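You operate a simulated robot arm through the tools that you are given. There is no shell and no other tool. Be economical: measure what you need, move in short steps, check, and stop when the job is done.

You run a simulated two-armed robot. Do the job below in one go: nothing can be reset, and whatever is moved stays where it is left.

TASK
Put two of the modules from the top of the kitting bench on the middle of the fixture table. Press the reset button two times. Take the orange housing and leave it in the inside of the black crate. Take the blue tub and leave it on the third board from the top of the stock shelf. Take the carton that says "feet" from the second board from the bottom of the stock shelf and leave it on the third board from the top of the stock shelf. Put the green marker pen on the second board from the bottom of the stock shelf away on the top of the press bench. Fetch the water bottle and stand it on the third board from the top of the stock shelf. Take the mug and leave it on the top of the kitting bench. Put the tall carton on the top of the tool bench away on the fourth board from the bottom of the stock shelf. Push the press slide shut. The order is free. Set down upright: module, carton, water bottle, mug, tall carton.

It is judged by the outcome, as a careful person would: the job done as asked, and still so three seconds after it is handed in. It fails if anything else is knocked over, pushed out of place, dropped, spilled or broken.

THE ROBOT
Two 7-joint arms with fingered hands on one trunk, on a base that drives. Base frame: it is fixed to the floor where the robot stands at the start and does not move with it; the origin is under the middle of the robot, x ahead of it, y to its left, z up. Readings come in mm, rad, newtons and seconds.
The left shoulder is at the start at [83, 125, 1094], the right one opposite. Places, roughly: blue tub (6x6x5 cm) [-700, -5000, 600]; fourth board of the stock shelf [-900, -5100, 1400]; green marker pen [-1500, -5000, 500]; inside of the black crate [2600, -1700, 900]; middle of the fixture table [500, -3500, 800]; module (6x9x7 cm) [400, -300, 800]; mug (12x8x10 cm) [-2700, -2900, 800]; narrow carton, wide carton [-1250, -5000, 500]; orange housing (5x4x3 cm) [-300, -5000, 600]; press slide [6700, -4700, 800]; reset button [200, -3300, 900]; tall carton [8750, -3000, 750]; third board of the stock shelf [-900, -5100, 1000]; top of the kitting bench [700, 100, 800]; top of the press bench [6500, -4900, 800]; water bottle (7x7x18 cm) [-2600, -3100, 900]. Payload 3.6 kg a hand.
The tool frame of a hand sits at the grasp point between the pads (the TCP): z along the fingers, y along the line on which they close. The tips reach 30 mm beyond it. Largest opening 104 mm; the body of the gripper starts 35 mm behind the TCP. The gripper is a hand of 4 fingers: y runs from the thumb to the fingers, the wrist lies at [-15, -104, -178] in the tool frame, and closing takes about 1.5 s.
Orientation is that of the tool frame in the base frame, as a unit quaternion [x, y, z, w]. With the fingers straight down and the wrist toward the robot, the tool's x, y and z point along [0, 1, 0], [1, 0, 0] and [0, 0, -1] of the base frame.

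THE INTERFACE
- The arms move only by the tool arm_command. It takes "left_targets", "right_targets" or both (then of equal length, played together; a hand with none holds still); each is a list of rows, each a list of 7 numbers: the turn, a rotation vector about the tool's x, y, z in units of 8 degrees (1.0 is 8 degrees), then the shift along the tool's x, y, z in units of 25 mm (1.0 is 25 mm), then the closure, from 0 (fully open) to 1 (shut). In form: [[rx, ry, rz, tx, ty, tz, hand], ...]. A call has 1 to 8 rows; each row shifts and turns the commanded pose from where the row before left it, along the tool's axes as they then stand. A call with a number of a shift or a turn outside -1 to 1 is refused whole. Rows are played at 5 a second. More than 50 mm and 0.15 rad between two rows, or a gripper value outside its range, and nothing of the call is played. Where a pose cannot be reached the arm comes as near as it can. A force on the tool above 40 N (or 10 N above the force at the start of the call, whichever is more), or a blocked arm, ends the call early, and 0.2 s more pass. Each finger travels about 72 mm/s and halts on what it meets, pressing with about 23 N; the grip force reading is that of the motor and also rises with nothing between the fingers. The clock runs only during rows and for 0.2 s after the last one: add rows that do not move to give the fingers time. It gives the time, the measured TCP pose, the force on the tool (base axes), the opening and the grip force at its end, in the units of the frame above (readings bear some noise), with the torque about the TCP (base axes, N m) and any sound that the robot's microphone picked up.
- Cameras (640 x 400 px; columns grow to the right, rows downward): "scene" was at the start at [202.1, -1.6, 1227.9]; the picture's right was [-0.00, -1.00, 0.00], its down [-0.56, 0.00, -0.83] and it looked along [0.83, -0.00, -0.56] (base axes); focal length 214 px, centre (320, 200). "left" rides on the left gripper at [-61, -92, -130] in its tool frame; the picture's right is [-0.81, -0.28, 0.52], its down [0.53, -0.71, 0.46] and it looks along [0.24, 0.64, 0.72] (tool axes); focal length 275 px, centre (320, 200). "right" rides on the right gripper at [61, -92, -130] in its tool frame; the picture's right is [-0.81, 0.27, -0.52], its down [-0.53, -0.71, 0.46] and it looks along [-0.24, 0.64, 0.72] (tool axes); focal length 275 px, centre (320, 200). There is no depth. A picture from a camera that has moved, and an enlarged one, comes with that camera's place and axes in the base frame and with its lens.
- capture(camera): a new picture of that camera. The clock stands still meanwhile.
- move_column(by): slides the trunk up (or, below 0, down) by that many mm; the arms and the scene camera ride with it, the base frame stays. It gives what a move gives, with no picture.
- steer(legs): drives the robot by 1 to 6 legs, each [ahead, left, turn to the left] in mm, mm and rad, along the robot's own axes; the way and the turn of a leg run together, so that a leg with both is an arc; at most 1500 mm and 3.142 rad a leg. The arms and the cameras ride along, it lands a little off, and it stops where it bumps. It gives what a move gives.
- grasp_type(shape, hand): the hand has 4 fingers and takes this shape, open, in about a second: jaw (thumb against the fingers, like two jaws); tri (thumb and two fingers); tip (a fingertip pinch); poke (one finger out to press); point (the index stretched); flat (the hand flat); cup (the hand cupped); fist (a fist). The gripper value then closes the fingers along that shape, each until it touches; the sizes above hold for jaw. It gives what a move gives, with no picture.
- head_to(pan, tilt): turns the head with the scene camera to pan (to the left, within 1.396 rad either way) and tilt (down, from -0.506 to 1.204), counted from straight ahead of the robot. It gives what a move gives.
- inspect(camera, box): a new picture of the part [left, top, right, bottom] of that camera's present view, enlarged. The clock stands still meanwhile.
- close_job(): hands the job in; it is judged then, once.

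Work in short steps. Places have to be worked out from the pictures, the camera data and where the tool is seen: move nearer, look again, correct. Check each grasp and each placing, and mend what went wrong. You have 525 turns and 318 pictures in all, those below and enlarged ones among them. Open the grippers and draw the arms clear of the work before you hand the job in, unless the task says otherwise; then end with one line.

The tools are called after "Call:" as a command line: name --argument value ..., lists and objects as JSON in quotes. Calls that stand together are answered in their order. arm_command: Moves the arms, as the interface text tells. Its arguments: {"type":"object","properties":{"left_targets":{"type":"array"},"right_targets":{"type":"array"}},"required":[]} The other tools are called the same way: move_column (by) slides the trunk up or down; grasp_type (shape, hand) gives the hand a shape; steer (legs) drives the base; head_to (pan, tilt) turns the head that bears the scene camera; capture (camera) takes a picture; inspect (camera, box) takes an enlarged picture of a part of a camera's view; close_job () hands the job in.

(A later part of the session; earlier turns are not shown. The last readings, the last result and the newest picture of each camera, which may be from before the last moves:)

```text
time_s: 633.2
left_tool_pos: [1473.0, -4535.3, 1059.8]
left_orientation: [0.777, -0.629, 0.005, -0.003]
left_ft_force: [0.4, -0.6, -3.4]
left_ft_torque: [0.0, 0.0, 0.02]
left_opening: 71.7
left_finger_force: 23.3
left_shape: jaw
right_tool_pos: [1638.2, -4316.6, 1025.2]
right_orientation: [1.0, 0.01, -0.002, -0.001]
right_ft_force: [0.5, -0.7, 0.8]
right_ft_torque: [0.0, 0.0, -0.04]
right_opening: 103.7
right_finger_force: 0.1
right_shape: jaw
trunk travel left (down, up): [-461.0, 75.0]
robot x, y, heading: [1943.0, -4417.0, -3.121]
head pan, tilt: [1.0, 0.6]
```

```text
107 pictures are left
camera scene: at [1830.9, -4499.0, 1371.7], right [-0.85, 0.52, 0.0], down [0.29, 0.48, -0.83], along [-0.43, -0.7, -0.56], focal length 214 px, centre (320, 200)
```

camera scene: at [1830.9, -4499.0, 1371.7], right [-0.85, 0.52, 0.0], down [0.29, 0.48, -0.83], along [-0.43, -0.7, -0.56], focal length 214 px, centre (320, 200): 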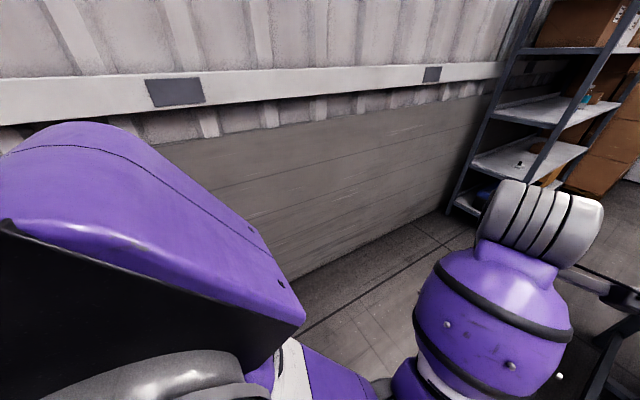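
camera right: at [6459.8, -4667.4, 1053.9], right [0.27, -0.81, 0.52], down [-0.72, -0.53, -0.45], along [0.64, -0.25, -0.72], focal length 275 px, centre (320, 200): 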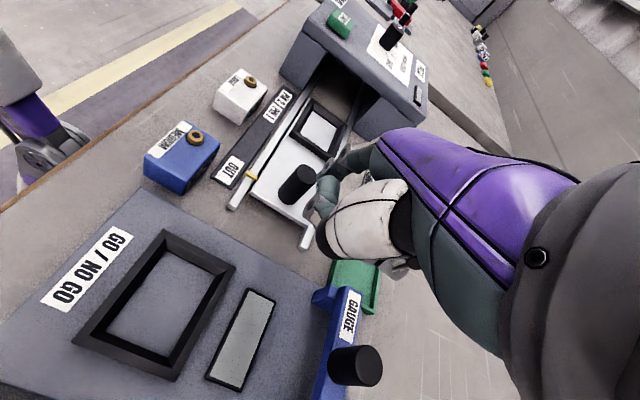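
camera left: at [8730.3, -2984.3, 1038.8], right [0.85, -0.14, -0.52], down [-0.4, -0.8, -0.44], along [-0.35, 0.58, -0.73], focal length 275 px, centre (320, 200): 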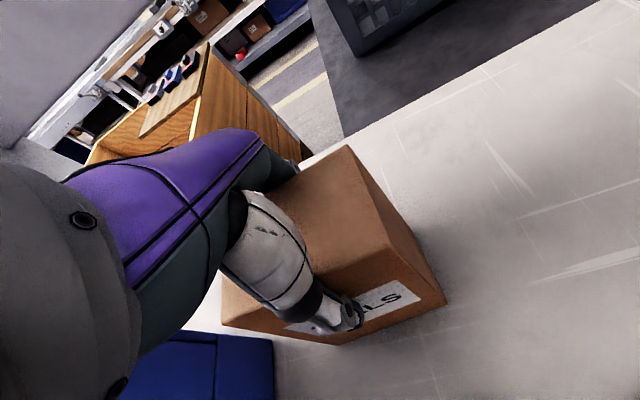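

The way ahead is clear; the contact was with the bench end behind on the left. I go forward first, then turn.

Call:
steer --legs '[[350, 0, -0.02], [0, 0, 1.571]]'

Call:
head_to --pan -1.1 --tilt 0.5

Call:
capture --camera "scene"

Call:
head_to --pan 1.2 --tilt 0.5

Call:
capture --camera "scene"

```text
time_s: 639.4
left_tool_pos: [1688.0, -4896.3, 1059.7]
left_orientation: [0.995, 0.096, 0.001, -0.006]
left_ft_force: [-0.1, -0.7, -3.1]
left_ft_torque: [-0.01, 0.03, 0.02]
left_opening: 71.3
left_finger_force: 23.0
left_shape: jaw
right_tool_pos: [1474.0, -4729.0, 1024.5]
right_orientation: [0.706, 0.708, -0.002, 0.001]
right_ft_force: [0.0, 0.2, -0.9]
right_ft_torque: [-0.04, -0.01, 0.02]
right_opening: 103.7
right_finger_force: 0.1
right_shape: jaw
trunk travel left (down, up): [-461.0, 75.0]
robot x, y, heading: [1580.5, -4422.8, -1.56]
head pan, tilt: [1.0, 0.6]
```

```text
time_s: 641.4
left_tool_pos: [1688.9, -4897.4, 1059.2]
left_orientation: [0.995, 0.095, 0.001, -0.006]
left_ft_force: [-0.4, -0.3, -2.1]
left_ft_torque: [0.01, -0.01, -0.02]
left_opening: 71.4
left_finger_force: 22.9
left_shape: jaw
right_tool_pos: [1473.2, -4727.8, 1024.4]
right_orientation: [0.707, 0.707, -0.001, 0.001]
right_ft_force: [-0.1, -0.3, -0.4]
right_ft_torque: [-0.03, 0.0, -0.02]
right_opening: 103.8
right_finger_force: 0.0
right_shape: jaw
trunk travel left (down, up): [-461.0, 75.0]
robot x, y, heading: [1581.2, -4420.5, -1.563]
head pan, tilt: [-1.1, 0.499]
```

```text
106 pictures are left
camera scene: at [1503.2, -4535.6, 1380.8], right [-0.46, 0.89, 0.0], down [0.42, 0.22, -0.88], along [-0.78, -0.4, -0.48], focal length 214 px, centre (320, 200)
```

scene: 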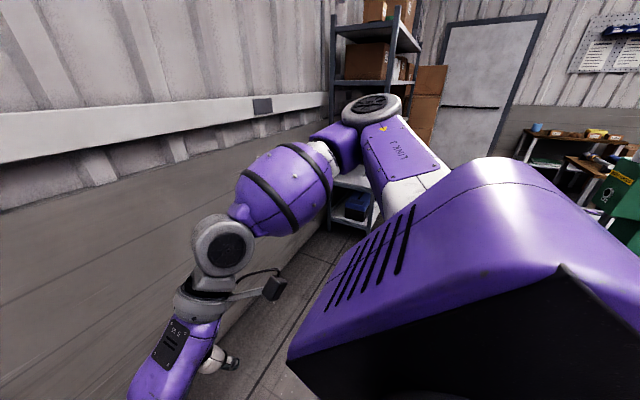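

```text
time_s: 643.5
left_tool_pos: [1687.8, -4895.6, 1059.5]
left_orientation: [0.995, 0.096, 0.001, -0.007]
left_ft_force: [-0.3, 0.3, -1.7]
left_ft_torque: [-0.02, -0.02, 0.02]
left_opening: 70.9
left_finger_force: 23.0
left_shape: jaw
right_tool_pos: [1472.8, -4728.6, 1023.9]
right_orientation: [0.707, 0.707, -0.002, 0.0]
right_ft_force: [0.9, 0.4, 0.5]
right_ft_torque: [0.02, 0.02, 0.0]
right_opening: 103.9
right_finger_force: 0.1
right_shape: jaw
trunk travel left (down, up): [-461.0, 75.0]
robot x, y, heading: [1578.5, -4421.9, -1.566]
head pan, tilt: [1.201, 0.499]
```

```text
105 pictures are left
camera scene: at [1669.0, -4526.1, 1380.8], right [-0.36, -0.93, 0.0], down [-0.45, 0.17, -0.88], along [0.82, -0.31, -0.48], focal length 214 px, centre (320, 200)
```

scene: 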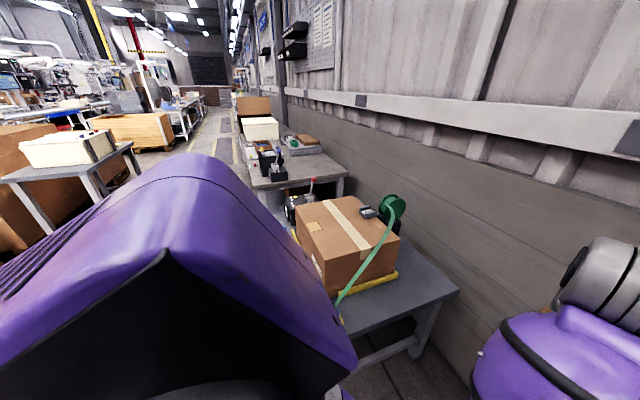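

Everything here is undisturbed. I sidestep west, south of the fixture table, to x≈-200.

Call:
steer --legs '[[60, 0, -0.006], [0, -1400, 0]]'

Call:
head_to --pan -0.8 --tilt 0.4

Call:
capture --camera "scene"

```text
time_s: 651.2
left_tool_pos: [253.6, -4958.9, 1058.6]
left_orientation: [0.996, 0.094, 0.002, -0.006]
left_ft_force: [-0.5, 0.0, -2.5]
left_ft_torque: [0.04, -0.02, -0.02]
left_opening: 71.1
left_finger_force: 22.7
left_shape: jaw
right_tool_pos: [37.7, -4789.6, 1023.9]
right_orientation: [0.707, 0.707, -0.002, 0.001]
right_ft_force: [0.0, -0.7, 0.6]
right_ft_torque: [0.01, 0.0, -0.01]
right_opening: 103.5
right_finger_force: 0.1
right_shape: jaw
trunk travel left (down, up): [-461.0, 75.0]
robot x, y, heading: [144.8, -4485.1, -1.567]
head pan, tilt: [1.201, 0.499]
```

```text
time_s: 653.1
left_tool_pos: [252.1, -4959.0, 1058.3]
left_orientation: [0.996, 0.094, 0.001, -0.006]
left_ft_force: [0.4, 0.4, -3.7]
left_ft_torque: [-0.02, 0.01, 0.03]
left_opening: 71.0
left_finger_force: 22.9
left_shape: jaw
right_tool_pos: [37.9, -4790.8, 1024.1]
right_orientation: [0.707, 0.707, -0.002, 0.0]
right_ft_force: [-0.3, 0.7, 0.4]
right_ft_torque: [0.0, 0.01, -0.01]
right_opening: 103.5
right_finger_force: 0.1
right_shape: jaw
trunk travel left (down, up): [-461.0, 75.0]
robot x, y, heading: [146.4, -4486.5, -1.567]
head pan, tilt: [-0.799, 0.4]
```

```text
104 pictures are left
camera scene: at [82.7, -4621.0, 1389.9], right [-0.7, 0.71, 0.0], down [0.28, 0.27, -0.92], along [-0.66, -0.65, -0.39], focal length 214 px, centre (320, 200)
```

scene: 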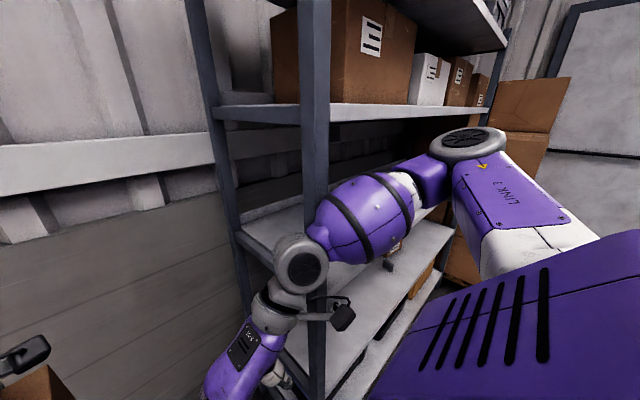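

I retreat diagonally right and back, clear of both the table corner and the shelf post.

Call:
arm_command --right_targets '[[0, 0, 0, 1, 0, 0.3, 0], [0, 0, 0, 1, 0, 0.3, 0], [0, 0, 0, 1, 0, 0.3, 0]]'

Call:
steer --legs '[[-150, -380, 0], [-150, -150, 0]]'

Call:
head_to --pan 0 --tilt 0.1

Call:
capture --camera "scene"

```text
time_s: 653.9
left_tool_pos: [253.2, -4959.1, 1060.7]
left_orientation: [0.996, 0.094, 0.001, -0.006]
left_ft_force: [0.2, 0.0, -2.2]
left_ft_torque: [0.0, -0.03, 0.02]
left_opening: 70.8
left_finger_force: 23.2
left_shape: jaw
right_tool_pos: [37.4, -4757.4, 991.8]
right_orientation: [0.707, 0.707, 0.0, 0.0]
right_ft_force: [0.3, 0.0, -0.6]
right_ft_torque: [0.0, -0.02, -0.02]
right_opening: 104.0
right_finger_force: 0.1
right_shape: jaw
right hand out of reach, approached as far as the arm can: row 2, 3
trunk travel left (down, up): [-461.0, 75.0]
robot x, y, heading: [144.7, -4487.0, -1.563]
head pan, tilt: [-0.799, 0.4]
```

```text
time_s: 657.8
left_tool_pos: [-284.8, -4652.4, 1060.0]
left_orientation: [0.996, 0.089, 0.002, -0.006]
left_ft_force: [0.7, -0.4, -1.9]
left_ft_torque: [0.0, -0.03, 0.0]
left_opening: 71.2
left_finger_force: 23.5
left_shape: jaw
right_tool_pos: [-498.4, -4449.3, 993.5]
right_orientation: [0.71, 0.704, -0.001, 0.001]
right_ft_force: [-0.5, 0.3, 0.0]
right_ft_torque: [0.01, -0.07, -0.02]
right_opening: 103.8
right_finger_force: 0.0
right_shape: jaw
trunk travel left (down, up): [-461.0, 75.0]
robot x, y, heading: [-384.5, -4177.2, -1.575]
head pan, tilt: [-0.799, 0.4]
```

```text
time_s: 658.9
left_tool_pos: [-283.7, -4652.6, 1059.9]
left_orientation: [0.996, 0.089, 0.001, -0.006]
left_ft_force: [0.5, -0.1, -2.4]
left_ft_torque: [0.03, -0.03, 0.03]
left_opening: 70.9
left_finger_force: 23.0
left_shape: jaw
right_tool_pos: [-497.3, -4448.8, 992.9]
right_orientation: [0.71, 0.704, -0.001, 0.0]
right_ft_force: [-0.2, 1.0, -0.4]
right_ft_torque: [0.03, -0.02, 0.02]
right_opening: 103.8
right_finger_force: 0.0
right_shape: jaw
trunk travel left (down, up): [-461.0, 75.0]
robot x, y, heading: [-385.3, -4183.7, -1.578]
head pan, tilt: [0.0, 0.099]
```

```text
103 pictures are left
camera scene: at [-384.5, -4340.4, 1417.8], right [-1.0, 0.01, 0.0], down [0.0, 0.1, -0.99], along [-0.01, -0.99, -0.1], focal length 214 px, centre (320, 200)
```

scene: 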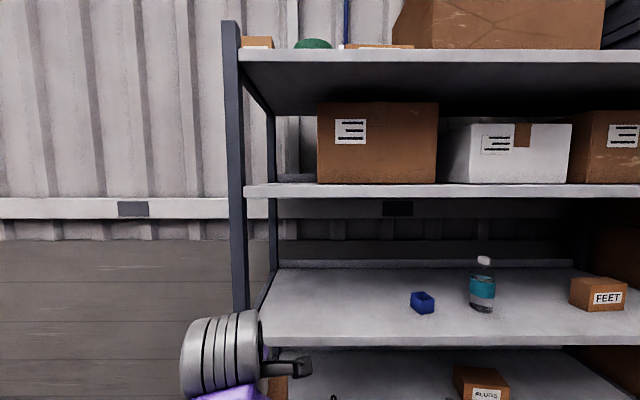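

Now I see board 4 clearly: top z≈1404, only about 282 mm up to the top board, with a free gap at the left end (x -375 to -195). A top-down hand would hit the top board, so I'll set the carton on board 3 first, turned 90°, and re-grip it from the front. I rotate it now in free space.

Call:
arm_command --left_targets '[[0, 0, 1, 0, 0, 0, 1], [0, 0, 1, 0, 0, 0, 1], [0, 0, 1, 0, 0, 0, 1], [0, 0, 1, 0, 0, 0, 1], [0, 0, 1, 0, 0, 0, 1], [0, 0, 1, 0, 0, 0, 1], [0, 0, 1, 0, 0, 0, 1], [0, 0, 1, 0, 0, 0, 1]]'

Call:
arm_command --left_targets '[[0, 0, 1, 0, 0, 0, 1], [0, 0, 1, 0, 0, 0, 1], [0, 0, 1, 0, 0, 0, 1], [0, 0, 1, 0, 0, 0, 1], [0, 0, 0.45, 0, 0, 0, 1]]'

Call:
steer --legs '[[0, -140, 0.004]]'

Call:
move_column --by 65

Call:
head_to --pan 0 --tilt 0.5

Call:
capture --camera "scene"

```text
time_s: 660.7
left_tool_pos: [-301.3, -4649.7, 999.9]
left_orientation: [0.891, -0.453, -0.002, -0.006]
left_ft_force: [-0.6, 0.4, -2.2]
left_ft_torque: [0.02, -0.03, 0.01]
left_opening: 71.0
left_finger_force: 22.9
left_shape: jaw
left hand out of reach, approached as far as the arm can: row 2, 3, 4, 5, 6
right_tool_pos: [-497.9, -4449.3, 992.6]
right_orientation: [0.71, 0.704, -0.001, 0.0]
right_ft_force: [0.6, -0.6, 0.3]
right_ft_torque: [0.0, 0.01, -0.02]
right_opening: 103.6
right_finger_force: 0.0
right_shape: jaw
trunk travel left (down, up): [-461.0, 75.0]
robot x, y, heading: [-383.7, -4180.3, -1.572]
head pan, tilt: [0.0, 0.099]
```

```text
time_s: 661.9
left_tool_pos: [-301.2, -4649.7, 1001.4]
left_orientation: [0.71, -0.704, -0.004, -0.006]
left_ft_force: [0.1, 0.4, -2.4]
left_ft_torque: [-0.01, -0.02, 0.01]
left_opening: 71.0
left_finger_force: 23.4
left_shape: jaw
right_tool_pos: [-497.9, -4449.8, 992.4]
right_orientation: [0.711, 0.704, -0.001, 0.0]
right_ft_force: [0.9, 0.0, 0.4]
right_ft_torque: [0.01, 0.02, 0.01]
right_opening: 103.9
right_finger_force: 0.0
right_shape: jaw
trunk travel left (down, up): [-461.0, 75.0]
robot x, y, heading: [-383.5, -4175.3, -1.575]
head pan, tilt: [0.0, 0.099]
```

```text
time_s: 663.2
left_tool_pos: [-438.8, -4649.9, 1001.2]
left_orientation: [0.711, -0.703, -0.004, -0.005]
left_ft_force: [-0.2, -0.6, -0.7]
left_ft_torque: [-0.02, -0.02, 0.01]
left_opening: 71.1
left_finger_force: 23.3
left_shape: jaw
right_tool_pos: [-635.0, -4448.1, 991.3]
right_orientation: [0.71, 0.704, -0.001, 0.0]
right_ft_force: [-0.6, -0.4, 1.0]
right_ft_torque: [-0.02, -0.01, -0.03]
right_opening: 103.7
right_finger_force: 0.0
right_shape: jaw
trunk travel left (down, up): [-461.0, 75.0]
robot x, y, heading: [-518.1, -4174.8, -1.576]
head pan, tilt: [0.0, 0.099]
```

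```text
time_s: 664.2
left_tool_pos: [-438.0, -4649.2, 1064.8]
left_orientation: [0.712, -0.702, -0.005, -0.006]
left_ft_force: [-0.4, -0.3, -3.1]
left_ft_torque: [0.01, 0.02, 0.03]
left_opening: 70.6
left_finger_force: 22.9
left_shape: jaw
right_tool_pos: [-634.5, -4449.5, 1057.0]
right_orientation: [0.711, 0.703, 0.0, -0.001]
right_ft_force: [-0.5, -0.5, -0.3]
right_ft_torque: [-0.01, 0.01, 0.04]
right_opening: 103.5
right_finger_force: 0.1
right_shape: jaw
trunk travel left (down, up): [-526.0, 10.0]
robot x, y, heading: [-520.4, -4176.0, -1.574]
head pan, tilt: [0.0, 0.099]
```

```text
time_s: 665.1
left_tool_pos: [-437.4, -4650.0, 1064.9]
left_orientation: [0.712, -0.702, -0.004, -0.004]
left_ft_force: [-0.5, 0.5, -2.7]
left_ft_torque: [0.02, 0.01, 0.0]
left_opening: 71.1
left_finger_force: 23.6
left_shape: jaw
right_tool_pos: [-634.6, -4448.0, 1057.4]
right_orientation: [0.71, 0.704, -0.001, 0.001]
right_ft_force: [-0.7, 0.0, -0.1]
right_ft_torque: [0.01, 0.01, -0.01]
right_opening: 103.7
right_finger_force: 0.0
right_shape: jaw
trunk travel left (down, up): [-526.0, 10.0]
robot x, y, heading: [-522.4, -4176.1, -1.579]
head pan, tilt: [0.0, 0.499]
```

```text
102 pictures are left
camera scene: at [-520.7, -4282.7, 1453.9], right [-1.0, 0.0, 0.0], down [0.0, 0.48, -0.88], along [0.0, -0.88, -0.48], focal length 214 px, centre (320, 200)
```

scene: 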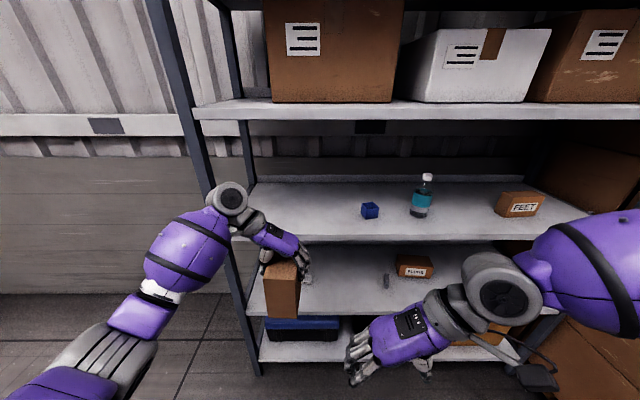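

The carton is turned. I raise it above board-3 height, extend the arm forward, then drive in.

Call:
arm_command --left_targets '[[0, 0, 0, 0.3, 0, -0.9, 1], [0, 0, 0, 0.6, 0, -0.9, 1], [0, 0, 0, 1, 0, -0.6, 1], [0, 0, 0, 1, 0, 0, 1], [0, 0, 0, 1, 0, 0, 1]]'

Call:
steer --legs '[[175, 0, 0]]'

Call:
capture --camera "scene"

```text
time_s: 666.3
left_tool_pos: [-436.3, -4747.2, 1125.6]
left_orientation: [0.712, -0.702, -0.003, -0.006]
left_ft_force: [0.3, -0.3, -2.5]
left_ft_torque: [0.01, 0.02, -0.03]
left_opening: 70.9
left_finger_force: 23.2
left_shape: jaw
right_tool_pos: [-634.6, -4449.0, 1057.1]
right_orientation: [0.71, 0.704, -0.002, 0.0]
right_ft_force: [-0.8, 0.8, 1.1]
right_ft_torque: [0.01, 0.02, 0.01]
right_opening: 103.8
right_finger_force: 0.1
right_shape: jaw
trunk travel left (down, up): [-526.0, 10.0]
robot x, y, heading: [-522.5, -4175.4, -1.577]
head pan, tilt: [0.0, 0.499]
```

```text
time_s: 667.8
left_tool_pos: [-436.3, -4923.3, 1127.0]
left_orientation: [0.712, -0.702, -0.004, -0.006]
left_ft_force: [-0.3, 0.2, -2.6]
left_ft_torque: [0.01, -0.01, 0.0]
left_opening: 70.8
left_finger_force: 23.2
left_shape: jaw
right_tool_pos: [-636.0, -4626.2, 1057.6]
right_orientation: [0.71, 0.704, -0.001, 0.001]
right_ft_force: [0.1, -0.4, 0.1]
right_ft_torque: [-0.01, 0.03, -0.02]
right_opening: 103.7
right_finger_force: 0.0
right_shape: jaw
trunk travel left (down, up): [-526.0, 10.0]
robot x, y, heading: [-518.9, -4348.0, -1.574]
head pan, tilt: [0.0, 0.499]
```

```text
101 pictures are left
camera scene: at [-521.5, -4460.1, 1453.8], right [-1.0, 0.0, 0.0], down [0.0, 0.48, -0.88], along [0.0, -0.88, -0.48], focal length 214 px, centre (320, 200)
```

scene: 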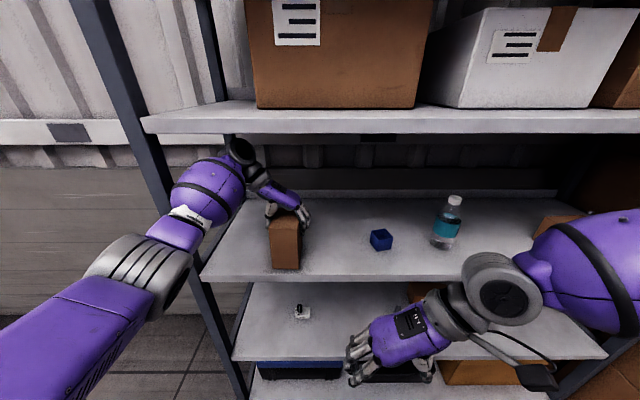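

Carton over board 3. Lowering.

Call:
arm_command --left_targets '[[0, 0, 0, 0, 0, 0.5, 1], [0, 0, 0, 0, 0, 0.35, 1], [0, 0, 0, 0, 0, 0.15, 1], [0, 0, 0, 0, 0, 0.12, 1]]'

```text
time_s: 668.8
left_tool_pos: [-437.7, -4923.2, 1105.3]
left_orientation: [0.711, -0.703, -0.002, 0.0]
left_ft_force: [1.7, -3.0, 29.9]
left_ft_torque: [-0.09, 0.11, -0.06]
left_opening: 68.5
left_finger_force: 23.1
left_shape: jaw
right_tool_pos: [-634.7, -4623.8, 1059.0]
right_orientation: [0.711, 0.704, -0.003, 0.001]
right_ft_force: [-0.2, -0.5, 0.7]
right_ft_torque: [0.01, -0.01, -0.02]
right_opening: 103.9
right_finger_force: 0.0
right_shape: jaw
trunk travel left (down, up): [-526.0, 10.0]
robot x, y, heading: [-520.0, -4354.2, -1.576]
head pan, tilt: [0.0, 0.499]
```

Contact. I ease off, open, and slide the hand straight out toward the robot, with the fingers straddling the carton sideways.

Call:
arm_command --left_targets '[[0, 0, 0, 0, 0, -0.25, 1], [0, 0, 0, 0, 0, 0, 0.6], [0, 0, 0, 0, 0, 0, 0.2], [0, 0, 0, 0, 0, 0, 0], [0, 0, 0, 0, 0, 0, 0], [0, 0, 0, 0, 0, 0, 0]]'

Call:
capture --camera "left"

```text
time_s: 670.2
left_tool_pos: [-437.6, -4924.5, 1101.9]
left_orientation: [0.712, -0.702, -0.005, -0.008]
left_ft_force: [-0.3, 0.0, 0.7]
left_ft_torque: [-0.01, -0.07, -0.02]
left_opening: 103.8
left_finger_force: 0.2
left_shape: jaw
right_tool_pos: [-635.3, -4625.2, 1057.4]
right_orientation: [0.71, 0.704, -0.001, 0.0]
right_ft_force: [0.9, -0.4, -0.3]
right_ft_torque: [-0.01, -0.01, -0.01]
right_opening: 104.0
right_finger_force: 0.1
right_shape: jaw
trunk travel left (down, up): [-526.0, 10.0]
robot x, y, heading: [-521.4, -4351.7, -1.573]
head pan, tilt: [0.0, 0.499]
```

```text
100 pictures are left
camera left: at [-347.7, -4862.5, 1233.5], right [0.27, 0.82, -0.5], down [0.72, -0.52, -0.46], along [-0.64, -0.24, -0.73], focal length 275 px, centre (320, 200)
```

left: 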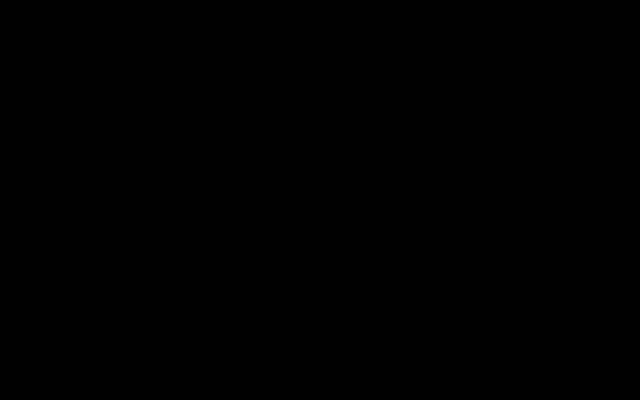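

Call:
inspect --camera "scene" --box '[200, 130, 360, 290]'

```text
2.50 times, centred on (280, 210) of scene
camera zoom: at [-521.6, -4459.9, 1453.6], right [-1.0, 0.0, 0.0], down [0.0, 0.48, -0.88], along [0.0, -0.88, -0.48], focal length 536 px, centre (420, 175)
```

zoom: 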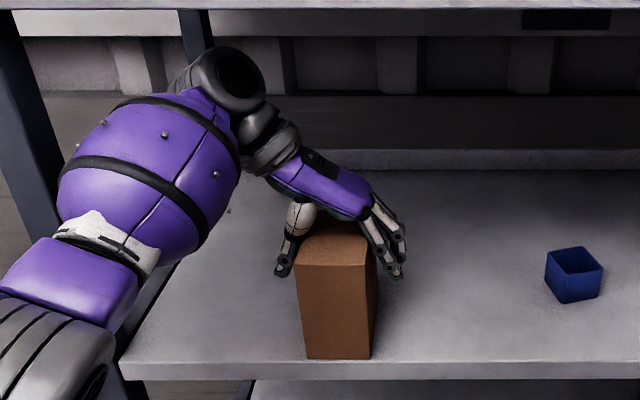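

The fingers are clear on both sides. I back straight out.

Call:
steer --legs '[[-230, 0, 0]]'

Call:
arm_command --left_targets '[[0, 1, 0, 0, 0, 0, 0], [0, 1, 0, 0, 0, 0, 0], [0, 1, 0, 0, 0, 0, 0], [0, 1, 0, 0, 0, 0, 0], [0, 1, 0, 0, 0, 0, 0], [0, 1, 0, 0, 0, 0, 0], [0, 1, 0, 0, 0, 0, 0], [0, 0.3, 0, 0, 0, 0, 0]]'

Call:
capture --camera "scene"

```text
time_s: 672.0
left_tool_pos: [-434.9, -4692.8, 1103.6]
left_orientation: [0.714, -0.701, -0.004, -0.006]
left_ft_force: [-0.4, -0.5, -0.8]
left_ft_torque: [0.02, -0.01, 0.0]
left_opening: 103.7
left_finger_force: 0.1
left_shape: jaw
right_tool_pos: [-632.9, -4395.7, 1057.4]
right_orientation: [0.709, 0.705, -0.002, 0.0]
right_ft_force: [0.7, -0.4, -0.3]
right_ft_torque: [-0.03, 0.01, -0.02]
right_opening: 103.4
right_finger_force: 0.0
right_shape: jaw
trunk travel left (down, up): [-526.0, 10.0]
robot x, y, heading: [-524.0, -4118.3, -1.57]
head pan, tilt: [0.0, 0.499]
```

```text
time_s: 673.8
left_tool_pos: [-435.0, -4692.7, 1104.2]
left_orientation: [0.624, -0.614, 0.345, 0.338]
left_ft_force: [0.1, 0.0, -0.5]
left_ft_torque: [-0.03, 0.03, -0.03]
left_opening: 103.8
left_finger_force: 0.1
left_shape: jaw
right_tool_pos: [-633.1, -4395.1, 1057.6]
right_orientation: [0.708, 0.706, -0.001, 0.0]
right_ft_force: [-0.1, 0.0, -0.9]
right_ft_torque: [0.01, 0.0, 0.0]
right_opening: 103.7
right_finger_force: 0.1
right_shape: jaw
trunk travel left (down, up): [-526.0, 10.0]
robot x, y, heading: [-522.2, -4121.9, -1.571]
head pan, tilt: [0.0, 0.499]
```

```text
98 pictures are left
camera scene: at [-520.5, -4228.9, 1453.8], right [-1.0, 0.0, 0.0], down [0.0, 0.48, -0.88], along [0.0, -0.88, -0.48], focal length 214 px, centre (320, 200)
```

scene: 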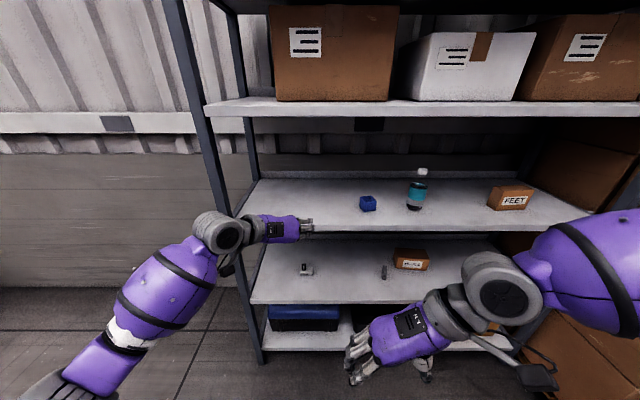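

I don't see the carton where I left it. I check closely.

Call:
inspect --camera "scene" --box '[190, 160, 350, 280]'

Call:
capture --camera "left"

```text
3.33 times, centred on (270, 220) of scene
camera zoom: at [-520.5, -4228.9, 1453.8], right [-1.0, 0.0, 0.0], down [0.0, 0.48, -0.88], along [0.0, -0.88, -0.48], focal length 715 px, centre (487, 133)
```

zoom: 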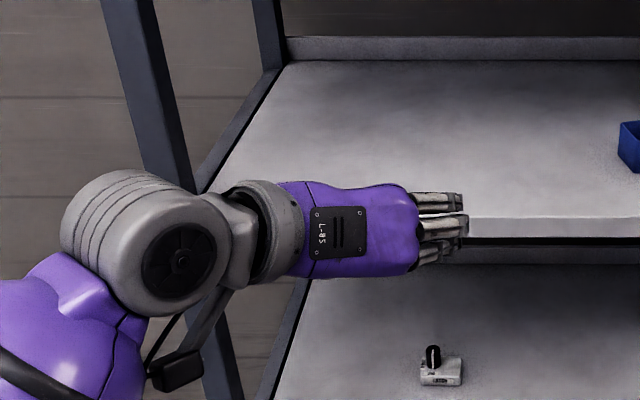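

```text
96 pictures are left
camera left: at [-346.2, -4547.4, 1121.5], right [0.28, 0.0, -0.96], down [0.72, -0.66, 0.21], along [-0.63, -0.75, -0.18], focal length 275 px, centre (320, 200)
```

left: 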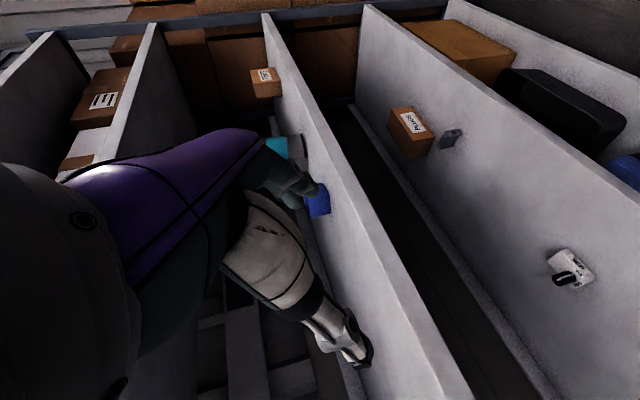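

The carton is not on the board; it may have been dragged out and dropped. I look down.

Call:
head_to --pan 0.1 --tilt 1.1

Call:
capture --camera "scene"

```text
time_s: 674.8
left_tool_pos: [-433.6, -4692.9, 1103.6]
left_orientation: [0.624, -0.615, 0.344, 0.338]
left_ft_force: [-1.1, 0.6, 0.0]
left_ft_torque: [0.0, -0.01, 0.04]
left_opening: 104.0
left_finger_force: 0.0
left_shape: jaw
right_tool_pos: [-633.1, -4395.1, 1056.4]
right_orientation: [0.708, 0.706, -0.002, 0.0]
right_ft_force: [0.1, 0.2, -0.1]
right_ft_torque: [0.02, 0.0, -0.01]
right_opening: 104.0
right_finger_force: 0.0
right_shape: jaw
trunk travel left (down, up): [-526.0, 10.0]
robot x, y, heading: [-521.3, -4121.5, -1.577]
head pan, tilt: [0.099, 1.1]
```

```text
95 pictures are left
camera scene: at [-514.3, -4200.7, 1406.1], right [-0.99, -0.1, 0.0], down [-0.09, 0.89, -0.45], along [0.05, -0.45, -0.89], focal length 214 px, centre (320, 200)
```

scene: 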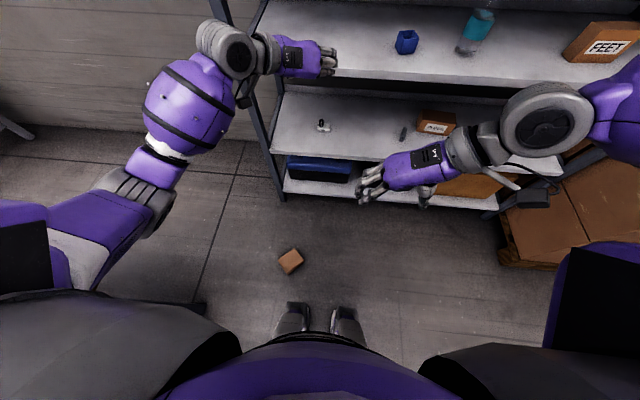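

The carton slid off and lies on the floor near (-294,-4452). I'll recover it. First I zoom in to see how it lies.

Call:
inspect --camera "scene" --box '[240, 220, 340, 300]'

```text
5.00 times, centred on (290, 260) of scene
camera zoom: at [-514.3, -4200.7, 1406.1], right [-0.99, -0.1, 0.0], down [-0.09, 0.89, -0.45], along [0.05, -0.45, -0.89], focal length 1072 px, centre (470, -100)
```

zoom: 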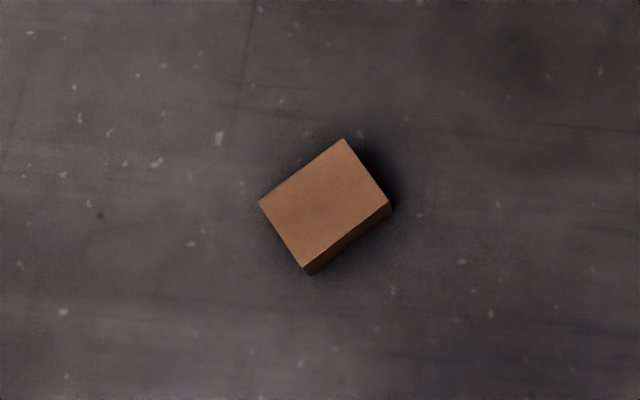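

It lies on its label face, centre about (-307,-4443), with edges ≈126 mm along (0.74,0.67) and ≈99 mm across. I'll try to grip it across the ≈99 mm side with the right hand (opening 104), then pitch it upright. First I back up, turn a little left, and rotate the right hand.

Call:
steer --legs '[[-111, 61, 0], [0, 0, 0.56]]'

Call:
arm_command --right_targets '[[0, 0, 1, 0, 0, 0, 0], [0, 0, 1, 0, 0, 0, 0], [0, 0, 1, 0, 0, 0, 0], [0, 0, 1, 0, 0, 0, 0], [0, 0, 1, 0, 0, 0, 0], [0, 0, 1, 0, 0, 0, 0], [0, 0, 1, 0, 0, 0, 0], [0, 0, 1, 0, 0, 0, 0]]'

Call:
move_column --by -400

Call:
head_to --pan 0 --tilt 0.9

Call:
capture --camera "scene"

```text
time_s: 677.6
left_tool_pos: [-84.6, -4450.3, 1103.5]
left_orientation: [0.771, -0.417, 0.424, 0.229]
left_ft_force: [-0.5, -1.0, 0.5]
left_ft_torque: [-0.03, 0.03, 0.01]
left_opening: 103.7
left_finger_force: 0.1
left_shape: jaw
right_tool_pos: [-410.0, -4304.7, 1057.0]
right_orientation: [0.485, 0.874, -0.002, 0.0]
right_ft_force: [0.2, 0.4, -0.2]
right_ft_torque: [-0.01, -0.03, -0.03]
right_opening: 103.9
right_finger_force: 0.1
right_shape: jaw
trunk travel left (down, up): [-526.0, 10.0]
robot x, y, heading: [-461.3, -4013.9, -1.004]
head pan, tilt: [0.099, 1.1]
```

```text
time_s: 679.4
left_tool_pos: [-83.3, -4449.7, 1103.4]
left_orientation: [0.771, -0.417, 0.424, 0.229]
left_ft_force: [0.4, -0.3, 1.5]
left_ft_torque: [0.0, 0.03, 0.0]
left_opening: 103.8
left_finger_force: 0.0
left_shape: jaw
right_tool_pos: [-381.8, -4350.8, 1039.5]
right_orientation: [0.876, 0.483, -0.001, 0.0]
right_ft_force: [0.3, -0.1, -0.6]
right_ft_torque: [0.02, -0.01, -0.01]
right_opening: 103.6
right_finger_force: 0.1
right_shape: jaw
right hand out of reach, approached as far as the arm can: row 4, 5, 6, 7, 8
trunk travel left (down, up): [-526.0, 10.0]
robot x, y, heading: [-459.4, -4014.2, -1.01]
head pan, tilt: [0.099, 1.1]
```

```text
time_s: 683.2
left_tool_pos: [-84.3, -4450.1, 704.0]
left_orientation: [0.77, -0.416, 0.425, 0.228]
left_ft_force: [-0.8, -0.4, -0.2]
left_ft_torque: [-0.03, -0.01, 0.02]
left_opening: 103.9
left_finger_force: 0.2
left_shape: jaw
right_tool_pos: [-427.8, -4278.5, 493.5]
right_orientation: [0.836, 0.463, -0.017, -0.294]
right_ft_force: [-0.5, -0.4, 0.3]
right_ft_torque: [-0.02, -0.01, 0.0]
right_opening: 104.0
right_finger_force: 0.0
right_shape: jaw
trunk travel left (down, up): [-126.0, 410.0]
robot x, y, heading: [-460.0, -4012.6, -1.006]
head pan, tilt: [0.099, 1.1]
```

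```text
time_s: 683.9
left_tool_pos: [-83.4, -4449.5, 703.6]
left_orientation: [0.771, -0.417, 0.424, 0.228]
left_ft_force: [-0.7, -0.5, 0.1]
left_ft_torque: [0.02, 0.02, 0.02]
left_opening: 103.8
left_finger_force: 0.0
left_shape: jaw
right_tool_pos: [-429.1, -4279.2, 493.5]
right_orientation: [0.836, 0.464, -0.018, -0.293]
right_ft_force: [-0.6, 0.3, 0.5]
right_ft_torque: [-0.03, -0.02, 0.02]
right_opening: 103.9
right_finger_force: 0.0
right_shape: jaw
trunk travel left (down, up): [-126.0, 410.0]
robot x, y, heading: [-459.3, -4015.8, -1.014]
head pan, tilt: [0.0, 0.901]
```

```text
93 pictures are left
camera scene: at [-327.4, -4226.1, 991.6], right [-0.85, -0.53, 0.0], down [-0.42, 0.66, -0.62], along [0.33, -0.53, -0.78], focal length 214 px, centre (320, 200)
```

scene: 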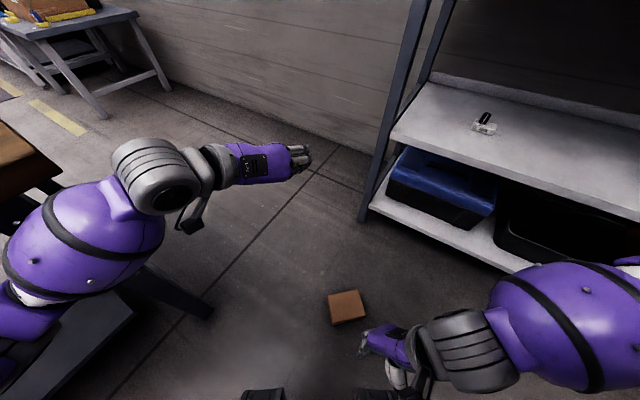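

Call:
inspect --camera "scene" --box '[310, 275, 390, 335]'

Call:
move_column --by -120

Call:
arm_command --right_targets '[[-0.9, 0, 0.4, 0, 0.5, 0, 0], [-0.9, 0, 0.4, 0, 0.5, 0, 0], [-0.9, 0, 0.4, 0, 0.5, 0, 0], [-0.9, 0, 0.4, 0, 0.5, 0, 0], [-0.6, 0, 0.4, 0, 0.5, 0, 0], [0, 0, 0, 0, 0.8, 0, 0], [0, 0, 0, 0, 0.8, 0, 0], [0, 0, 0, 0, 0.8, 0, 0]]'

```text
6.67 times, centred on (350, 305) of scene
camera zoom: at [-327.4, -4226.1, 991.6], right [-0.85, -0.53, 0.0], down [-0.42, 0.66, -0.62], along [0.33, -0.53, -0.78], focal length 1430 px, centre (120, -500)
```

zoom: 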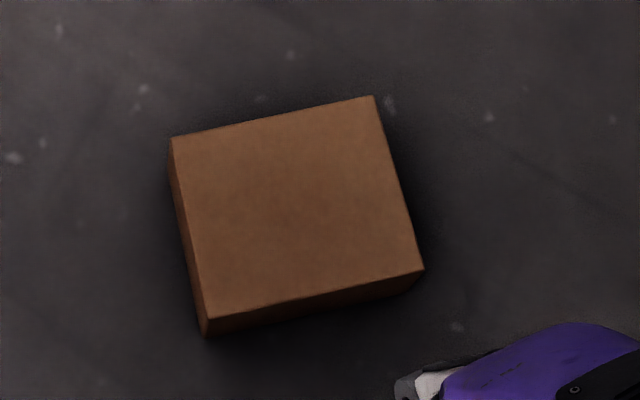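

```text
time_s: 685.4
left_tool_pos: [-83.7, -4450.4, 584.4]
left_orientation: [0.77, -0.417, 0.425, 0.229]
left_ft_force: [0.4, 0.5, 0.1]
left_ft_torque: [0.0, -0.03, 0.01]
left_opening: 104.2
left_finger_force: 0.0
left_shape: jaw
right_tool_pos: [-427.3, -4282.1, 375.8]
right_orientation: [0.827, 0.458, -0.018, -0.325]
right_ft_force: [-6.1, -14.6, 12.4]
right_ft_torque: [0.78, 0.37, 0.76]
right_opening: 104.2
right_finger_force: 0.0
right_shape: jaw
trunk travel left (down, up): [-6.0, 530.0]
robot x, y, heading: [-464.1, -4013.6, -1.006]
head pan, tilt: [0.0, 0.901]
```

```text
time_s: 687.2
left_tool_pos: [-84.6, -4450.8, 583.9]
left_orientation: [0.77, -0.417, 0.424, 0.228]
left_ft_force: [-0.4, 0.0, -0.1]
left_ft_torque: [-0.01, 0.02, 0.0]
left_opening: 103.8
left_finger_force: 0.1
left_shape: jaw
right_tool_pos: [-342.6, -4368.5, 344.0]
right_orientation: [0.94, 0.326, 0.071, -0.069]
right_ft_force: [0.0, 0.2, 0.3]
right_ft_torque: [0.01, -0.01, 0.0]
right_opening: 103.6
right_finger_force: 0.0
right_shape: jaw
right hand out of reach, approached as far as the arm can: row 1, 5
trunk travel left (down, up): [-6.0, 530.0]
robot x, y, heading: [-457.4, -4019.4, -1.013]
head pan, tilt: [0.0, 0.901]
```

Measured precisely: ≈98×128 mm, centre (-310,-4455), width axis at -46.6°. I level the right hand, align it, and move over the carton.

Call:
arm_command --right_targets '[[-0.3, -0.64, -0.33, 0, 0, 0, 0], [-0.3, -0.64, -0.33, 0, 0, 0, 0], [0, 0, 0, -0.24, 0.57, 0.9, 0], [0, 0, 0, -0.24, 0.57, 0.9, 0], [0, 0, 0, -0.24, 0.57, 0.9, 0], [0, 0, 0, -0.24, 0.57, 0.9, 0], [0, 0, 0, -0.24, 0.57, 0.9, 0], [0, 0, 0, -0.24, 0.57, 0.9, 0]]'

Call:
capture --camera "right"

Call:
capture --camera "scene"

```text
time_s: 689.0
left_tool_pos: [-84.0, -4451.5, 584.1]
left_orientation: [0.771, -0.418, 0.423, 0.228]
left_ft_force: [-0.5, -1.1, -0.2]
left_ft_torque: [0.01, -0.02, 0.0]
left_opening: 103.9
left_finger_force: 0.0
left_shape: jaw
right_tool_pos: [-331.0, -4477.5, 242.2]
right_orientation: [0.928, 0.371, 0.004, 0.003]
right_ft_force: [0.7, -1.0, 0.3]
right_ft_torque: [-0.01, -0.02, 0.0]
right_opening: 103.8
right_finger_force: 0.0
right_shape: jaw
right hand out of reach, approached as far as the arm can: row 4, 5, 6, 7, 8
trunk travel left (down, up): [-6.0, 530.0]
robot x, y, heading: [-460.2, -4014.8, -1.008]
head pan, tilt: [0.0, 0.901]
```

```text
91 pictures are left
camera right: at [-353.4, -4369.8, 371.1], right [-0.4, -0.76, 0.52], down [-0.87, 0.15, -0.46], along [0.27, -0.64, -0.72], focal length 275 px, centre (320, 200)
```

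right: 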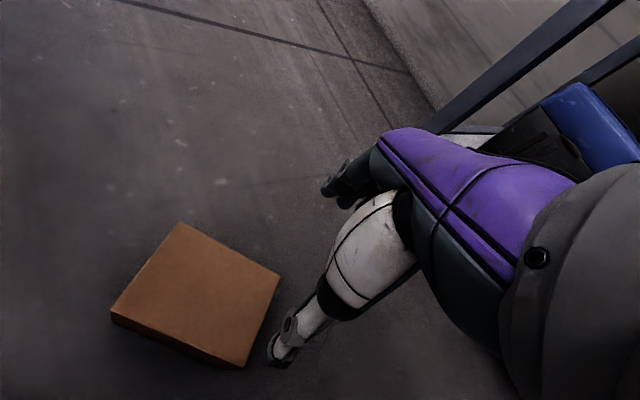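

```text
90 pictures are left
camera scene: at [-309.2, -4255.1, 876.4], right [-0.85, -0.53, 0.0], down [-0.42, 0.66, -0.62], along [0.33, -0.53, -0.78], focal length 214 px, centre (320, 200)
```

scene: 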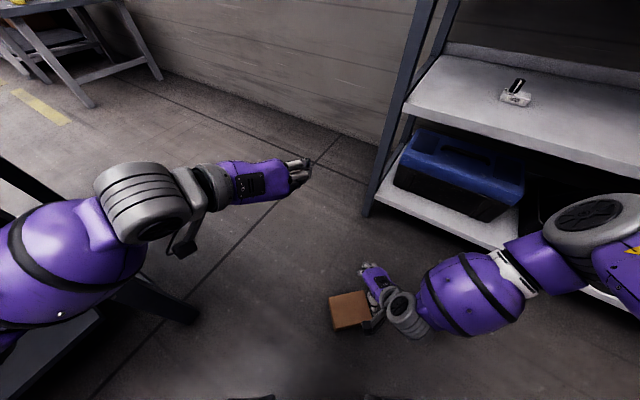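

The arm reports its limit at z≈242. I test how low it can actually go here.

Call:
arm_command --right_targets '[[0, 0, 0, 0, 0, 1, 0], [0, 0, 0, 0, 0, 1, 0], [0, 0, 0, 0, 0, 1, 0], [0, 0, 0, 0, 0, 1, 0], [0, 0, 0, 0, 0, 1, 0]]'

```text
time_s: 690.2
left_tool_pos: [-83.7, -4450.3, 583.5]
left_orientation: [0.771, -0.417, 0.424, 0.228]
left_ft_force: [0.0, 0.3, -0.4]
left_ft_torque: [0.02, -0.01, 0.05]
left_opening: 103.8
left_finger_force: 0.0
left_shape: jaw
right_tool_pos: [-366.3, -4515.1, 208.9]
right_orientation: [0.929, 0.371, 0.004, 0.002]
right_ft_force: [0.0, -0.2, 0.2]
right_ft_torque: [0.01, 0.0, 0.02]
right_opening: 103.8
right_finger_force: 0.0
right_shape: jaw
right hand out of reach, approached as far as the arm can: row 1, 2, 3, 4, 5
trunk travel left (down, up): [-6.0, 530.0]
robot x, y, heading: [-460.8, -4013.5, -1.005]
head pan, tilt: [0.0, 0.901]
```

The hand can go lower farther out. I raise the command, back the robot away so the carton is at a longer reach, and retry.

Call:
arm_command --right_targets '[[0, 0, 0, 0, 0, -1, 0], [0, 0, 0, 0, 0, -1, 0], [0, 0, 0, 0, 0, -1, 0], [0, 0, 0, 0, 0, -1, 0]]'

Call:
steer --legs '[[-150, 100, 0]]'

```text
time_s: 691.2
left_tool_pos: [-82.9, -4451.0, 584.3]
left_orientation: [0.77, -0.418, 0.425, 0.229]
left_ft_force: [0.1, 0.1, -1.2]
left_ft_torque: [-0.02, -0.01, 0.0]
left_opening: 103.9
left_finger_force: 0.1
left_shape: jaw
right_tool_pos: [-368.4, -4515.5, 309.5]
right_orientation: [0.929, 0.371, 0.004, 0.002]
right_ft_force: [0.2, 0.1, -0.2]
right_ft_torque: [0.0, 0.0, 0.0]
right_opening: 103.6
right_finger_force: 0.1
right_shape: jaw
trunk travel left (down, up): [-6.0, 530.0]
robot x, y, heading: [-460.5, -4015.4, -1.003]
head pan, tilt: [0.0, 0.901]
```

```text
time_s: 692.8
left_tool_pos: [-79.9, -4268.3, 584.7]
left_orientation: [0.769, -0.419, 0.424, 0.23]
left_ft_force: [-0.2, -0.8, -0.4]
left_ft_torque: [-0.03, -0.01, -0.01]
left_opening: 103.9
left_finger_force: 0.1
left_shape: jaw
right_tool_pos: [-365.0, -4331.7, 307.6]
right_orientation: [0.93, 0.368, 0.004, 0.003]
right_ft_force: [-0.5, -0.3, -0.2]
right_ft_torque: [0.0, -0.01, -0.04]
right_opening: 104.0
right_finger_force: 0.1
right_shape: jaw
trunk travel left (down, up): [-6.0, 530.0]
robot x, y, heading: [-452.1, -3827.4, -1.021]
head pan, tilt: [0.0, 0.901]
```

Call:
arm_command --right_targets '[[0, 0, 0, -0.3, 0.85, 0.5, 0], [0, 0, 0, -0.3, 0.85, 0.5, 0], [0, 0, 0, -0.3, 0.85, 0.9, 0], [0, 0, 0, -0.3, 0.85, 0.9, 0], [0, 0, 0, -0.3, 0.85, 0.9, 0], [0, 0, 0, -0.3, 0.85, 0.9, 0]]'

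Call:
capture --camera "right"

```text
time_s: 694.2
left_tool_pos: [-79.0, -4269.5, 583.8]
left_orientation: [0.769, -0.42, 0.424, 0.23]
left_ft_force: [0.1, -0.2, 0.6]
left_ft_torque: [0.04, 0.0, 0.0]
left_opening: 103.8
left_finger_force: 0.1
left_shape: jaw
right_tool_pos: [-319.4, -4452.9, 214.3]
right_orientation: [0.93, 0.369, 0.005, 0.004]
right_ft_force: [-0.1, -0.3, -0.1]
right_ft_torque: [-0.02, -0.02, -0.04]
right_opening: 103.6
right_finger_force: 0.1
right_shape: jaw
right hand out of reach, approached as far as the arm can: row 6
trunk travel left (down, up): [-6.0, 530.0]
robot x, y, heading: [-453.6, -3830.3, -1.009]
head pan, tilt: [0.0, 0.901]
```

```text
89 pictures are left
camera right: at [-340.5, -4344.0, 344.4], right [-0.41, -0.75, 0.52], down [-0.87, 0.15, -0.46], along [0.27, -0.64, -0.72], focal length 275 px, centre (320, 200)
```

right: 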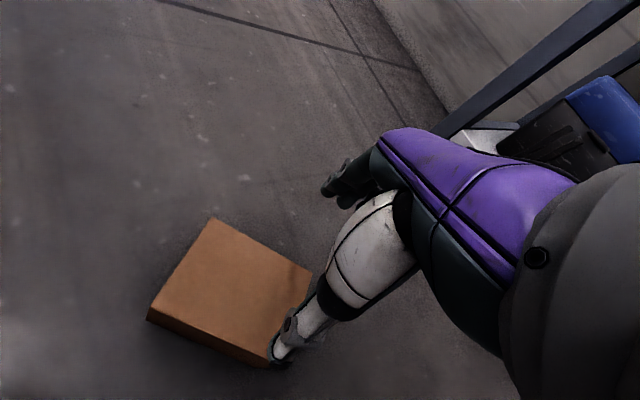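

Still limited near z≈214. I test whether it can go lower farther out to the side, away from the bent legs.

Call:
arm_command --right_targets '[[0, 0, 0, -1, 0, -0.5, 0], [0, 0, 0, -1, 0, -0.3, 0], [0, 0, 0, -1, 0, 0, 0], [0, 0, 0, -1, 0, 0, 0], [0, 0, 0, -1, 0, 0, 0], [0, 0, 0, -1, 0, 0, 0]]'

Call:
arm_command --right_targets '[[0, 0, 0, 0, 0, 1, 0], [0, 0, 0, 0, 0, 1, 0], [0, 0, 0, 0, 0, 1, 0], [0, 0, 0, 0, 0, 1, 0], [0, 0, 0, 0, 0, 1, 0], [0, 0, 0, 0, 0, 0.6, 0]]'

```text
time_s: 695.6
left_tool_pos: [-79.8, -4268.3, 583.4]
left_orientation: [0.769, -0.418, 0.424, 0.23]
left_ft_force: [0.8, -0.5, 0.2]
left_ft_torque: [0.02, 0.02, -0.02]
left_opening: 103.7
left_finger_force: 0.0
left_shape: jaw
right_tool_pos: [-429.8, -4546.2, 240.5]
right_orientation: [0.93, 0.366, 0.001, 0.003]
right_ft_force: [-0.3, 0.1, -0.2]
right_ft_torque: [-0.02, 0.04, 0.0]
right_opening: 103.7
right_finger_force: 0.1
right_shape: jaw
right hand out of reach, approached as far as the arm can: row 6
trunk travel left (down, up): [-6.0, 530.0]
robot x, y, heading: [-453.6, -3831.4, -1.016]
head pan, tilt: [0.0, 0.901]
```

```text
time_s: 697.0
left_tool_pos: [-79.8, -4268.4, 584.4]
left_orientation: [0.769, -0.419, 0.424, 0.23]
left_ft_force: [0.2, 0.3, 0.5]
left_ft_torque: [0.03, -0.01, -0.01]
left_opening: 103.7
left_finger_force: 0.0
left_shape: jaw
right_tool_pos: [-410.0, -4495.5, 195.7]
right_orientation: [0.93, 0.368, 0.003, 0.004]
right_ft_force: [-0.2, 0.9, -0.1]
right_ft_torque: [0.01, 0.0, -0.01]
right_opening: 103.8
right_finger_force: 0.0
right_shape: jaw
right hand out of reach, approached as far as the arm can: row 1, 2, 3, 4, 5, 6
trunk travel left (down, up): [-6.0, 530.0]
robot x, y, heading: [-456.0, -3829.9, -1.014]
head pan, tilt: [0.0, 0.901]
```

The reach limit shows again. I try tilting the fingers back toward the robot, nearer to the body, to see whether the arm can get to floor level.

Call:
arm_command --right_targets '[[1, 0, 0, 0, -1, -0.2, 0], [1, 0, 0, 0, -1, -0.2, 0], [1, 0, 0, 0, -1, 0, 0], [1, 0, 0, 0, -1, 0, 0], [0, 0, 0, 0, 0, 1, 0], [0, 0, 0, 0, 0, 1, 0], [0, 0, 0, 0, 0, 1, 0], [0, 0, 0, 0, 0, 1, 0]]'

Call:
arm_command --right_targets '[[0, 0, 0, 0, 0, 1, 0], [0, 0, 0, 0, 0, 1, 0], [0, 0, 0, 0, 0, 1, 0], [0, 0, 0, 0, 0, 1, 0]]'

Call:
capture --camera "scene"

```text
time_s: 698.8
left_tool_pos: [-79.5, -4268.1, 584.2]
left_orientation: [0.769, -0.419, 0.424, 0.23]
left_ft_force: [-0.9, -0.1, 0.3]
left_ft_torque: [0.01, 0.0, -0.03]
left_opening: 103.9
left_finger_force: 0.1
left_shape: jaw
right_tool_pos: [-495.2, -4410.1, 154.2]
right_orientation: [0.909, 0.356, -0.086, -0.198]
right_ft_force: [-0.7, -0.2, 0.0]
right_ft_torque: [0.02, 0.02, 0.03]
right_opening: 103.5
right_finger_force: 0.0
right_shape: jaw
right hand out of reach, approached as far as the arm can: row 4, 7, 8
trunk travel left (down, up): [-6.0, 530.0]
robot x, y, heading: [-456.4, -3830.2, -1.021]
head pan, tilt: [0.0, 0.901]
```

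```text
time_s: 699.8
left_tool_pos: [-79.9, -4268.8, 583.5]
left_orientation: [0.769, -0.419, 0.424, 0.229]
left_ft_force: [-0.3, -0.3, 0.5]
left_ft_torque: [0.03, 0.01, -0.02]
left_opening: 103.9
left_finger_force: 0.1
left_shape: jaw
right_tool_pos: [-533.5, -4375.8, 148.9]
right_orientation: [0.909, 0.356, -0.086, -0.198]
right_ft_force: [-0.1, 0.3, -0.2]
right_ft_torque: [0.02, 0.05, -0.01]
right_opening: 103.6
right_finger_force: 0.1
right_shape: jaw
right hand out of reach, approached as far as the arm can: row 1, 2, 3, 4
trunk travel left (down, up): [-6.0, 530.0]
robot x, y, heading: [-452.9, -3824.3, -1.01]
head pan, tilt: [0.0, 0.901]
```

```text
88 pictures are left
camera scene: at [-304.0, -4071.9, 876.4], right [-0.85, -0.53, 0.0], down [-0.41, 0.67, -0.62], along [0.33, -0.53, -0.78], focal length 214 px, centre (320, 200)
```

scene: 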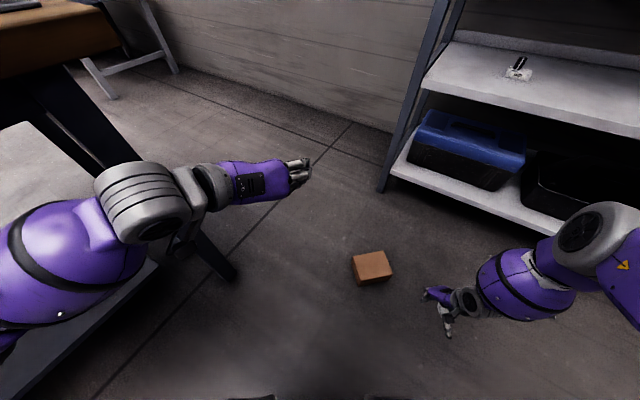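

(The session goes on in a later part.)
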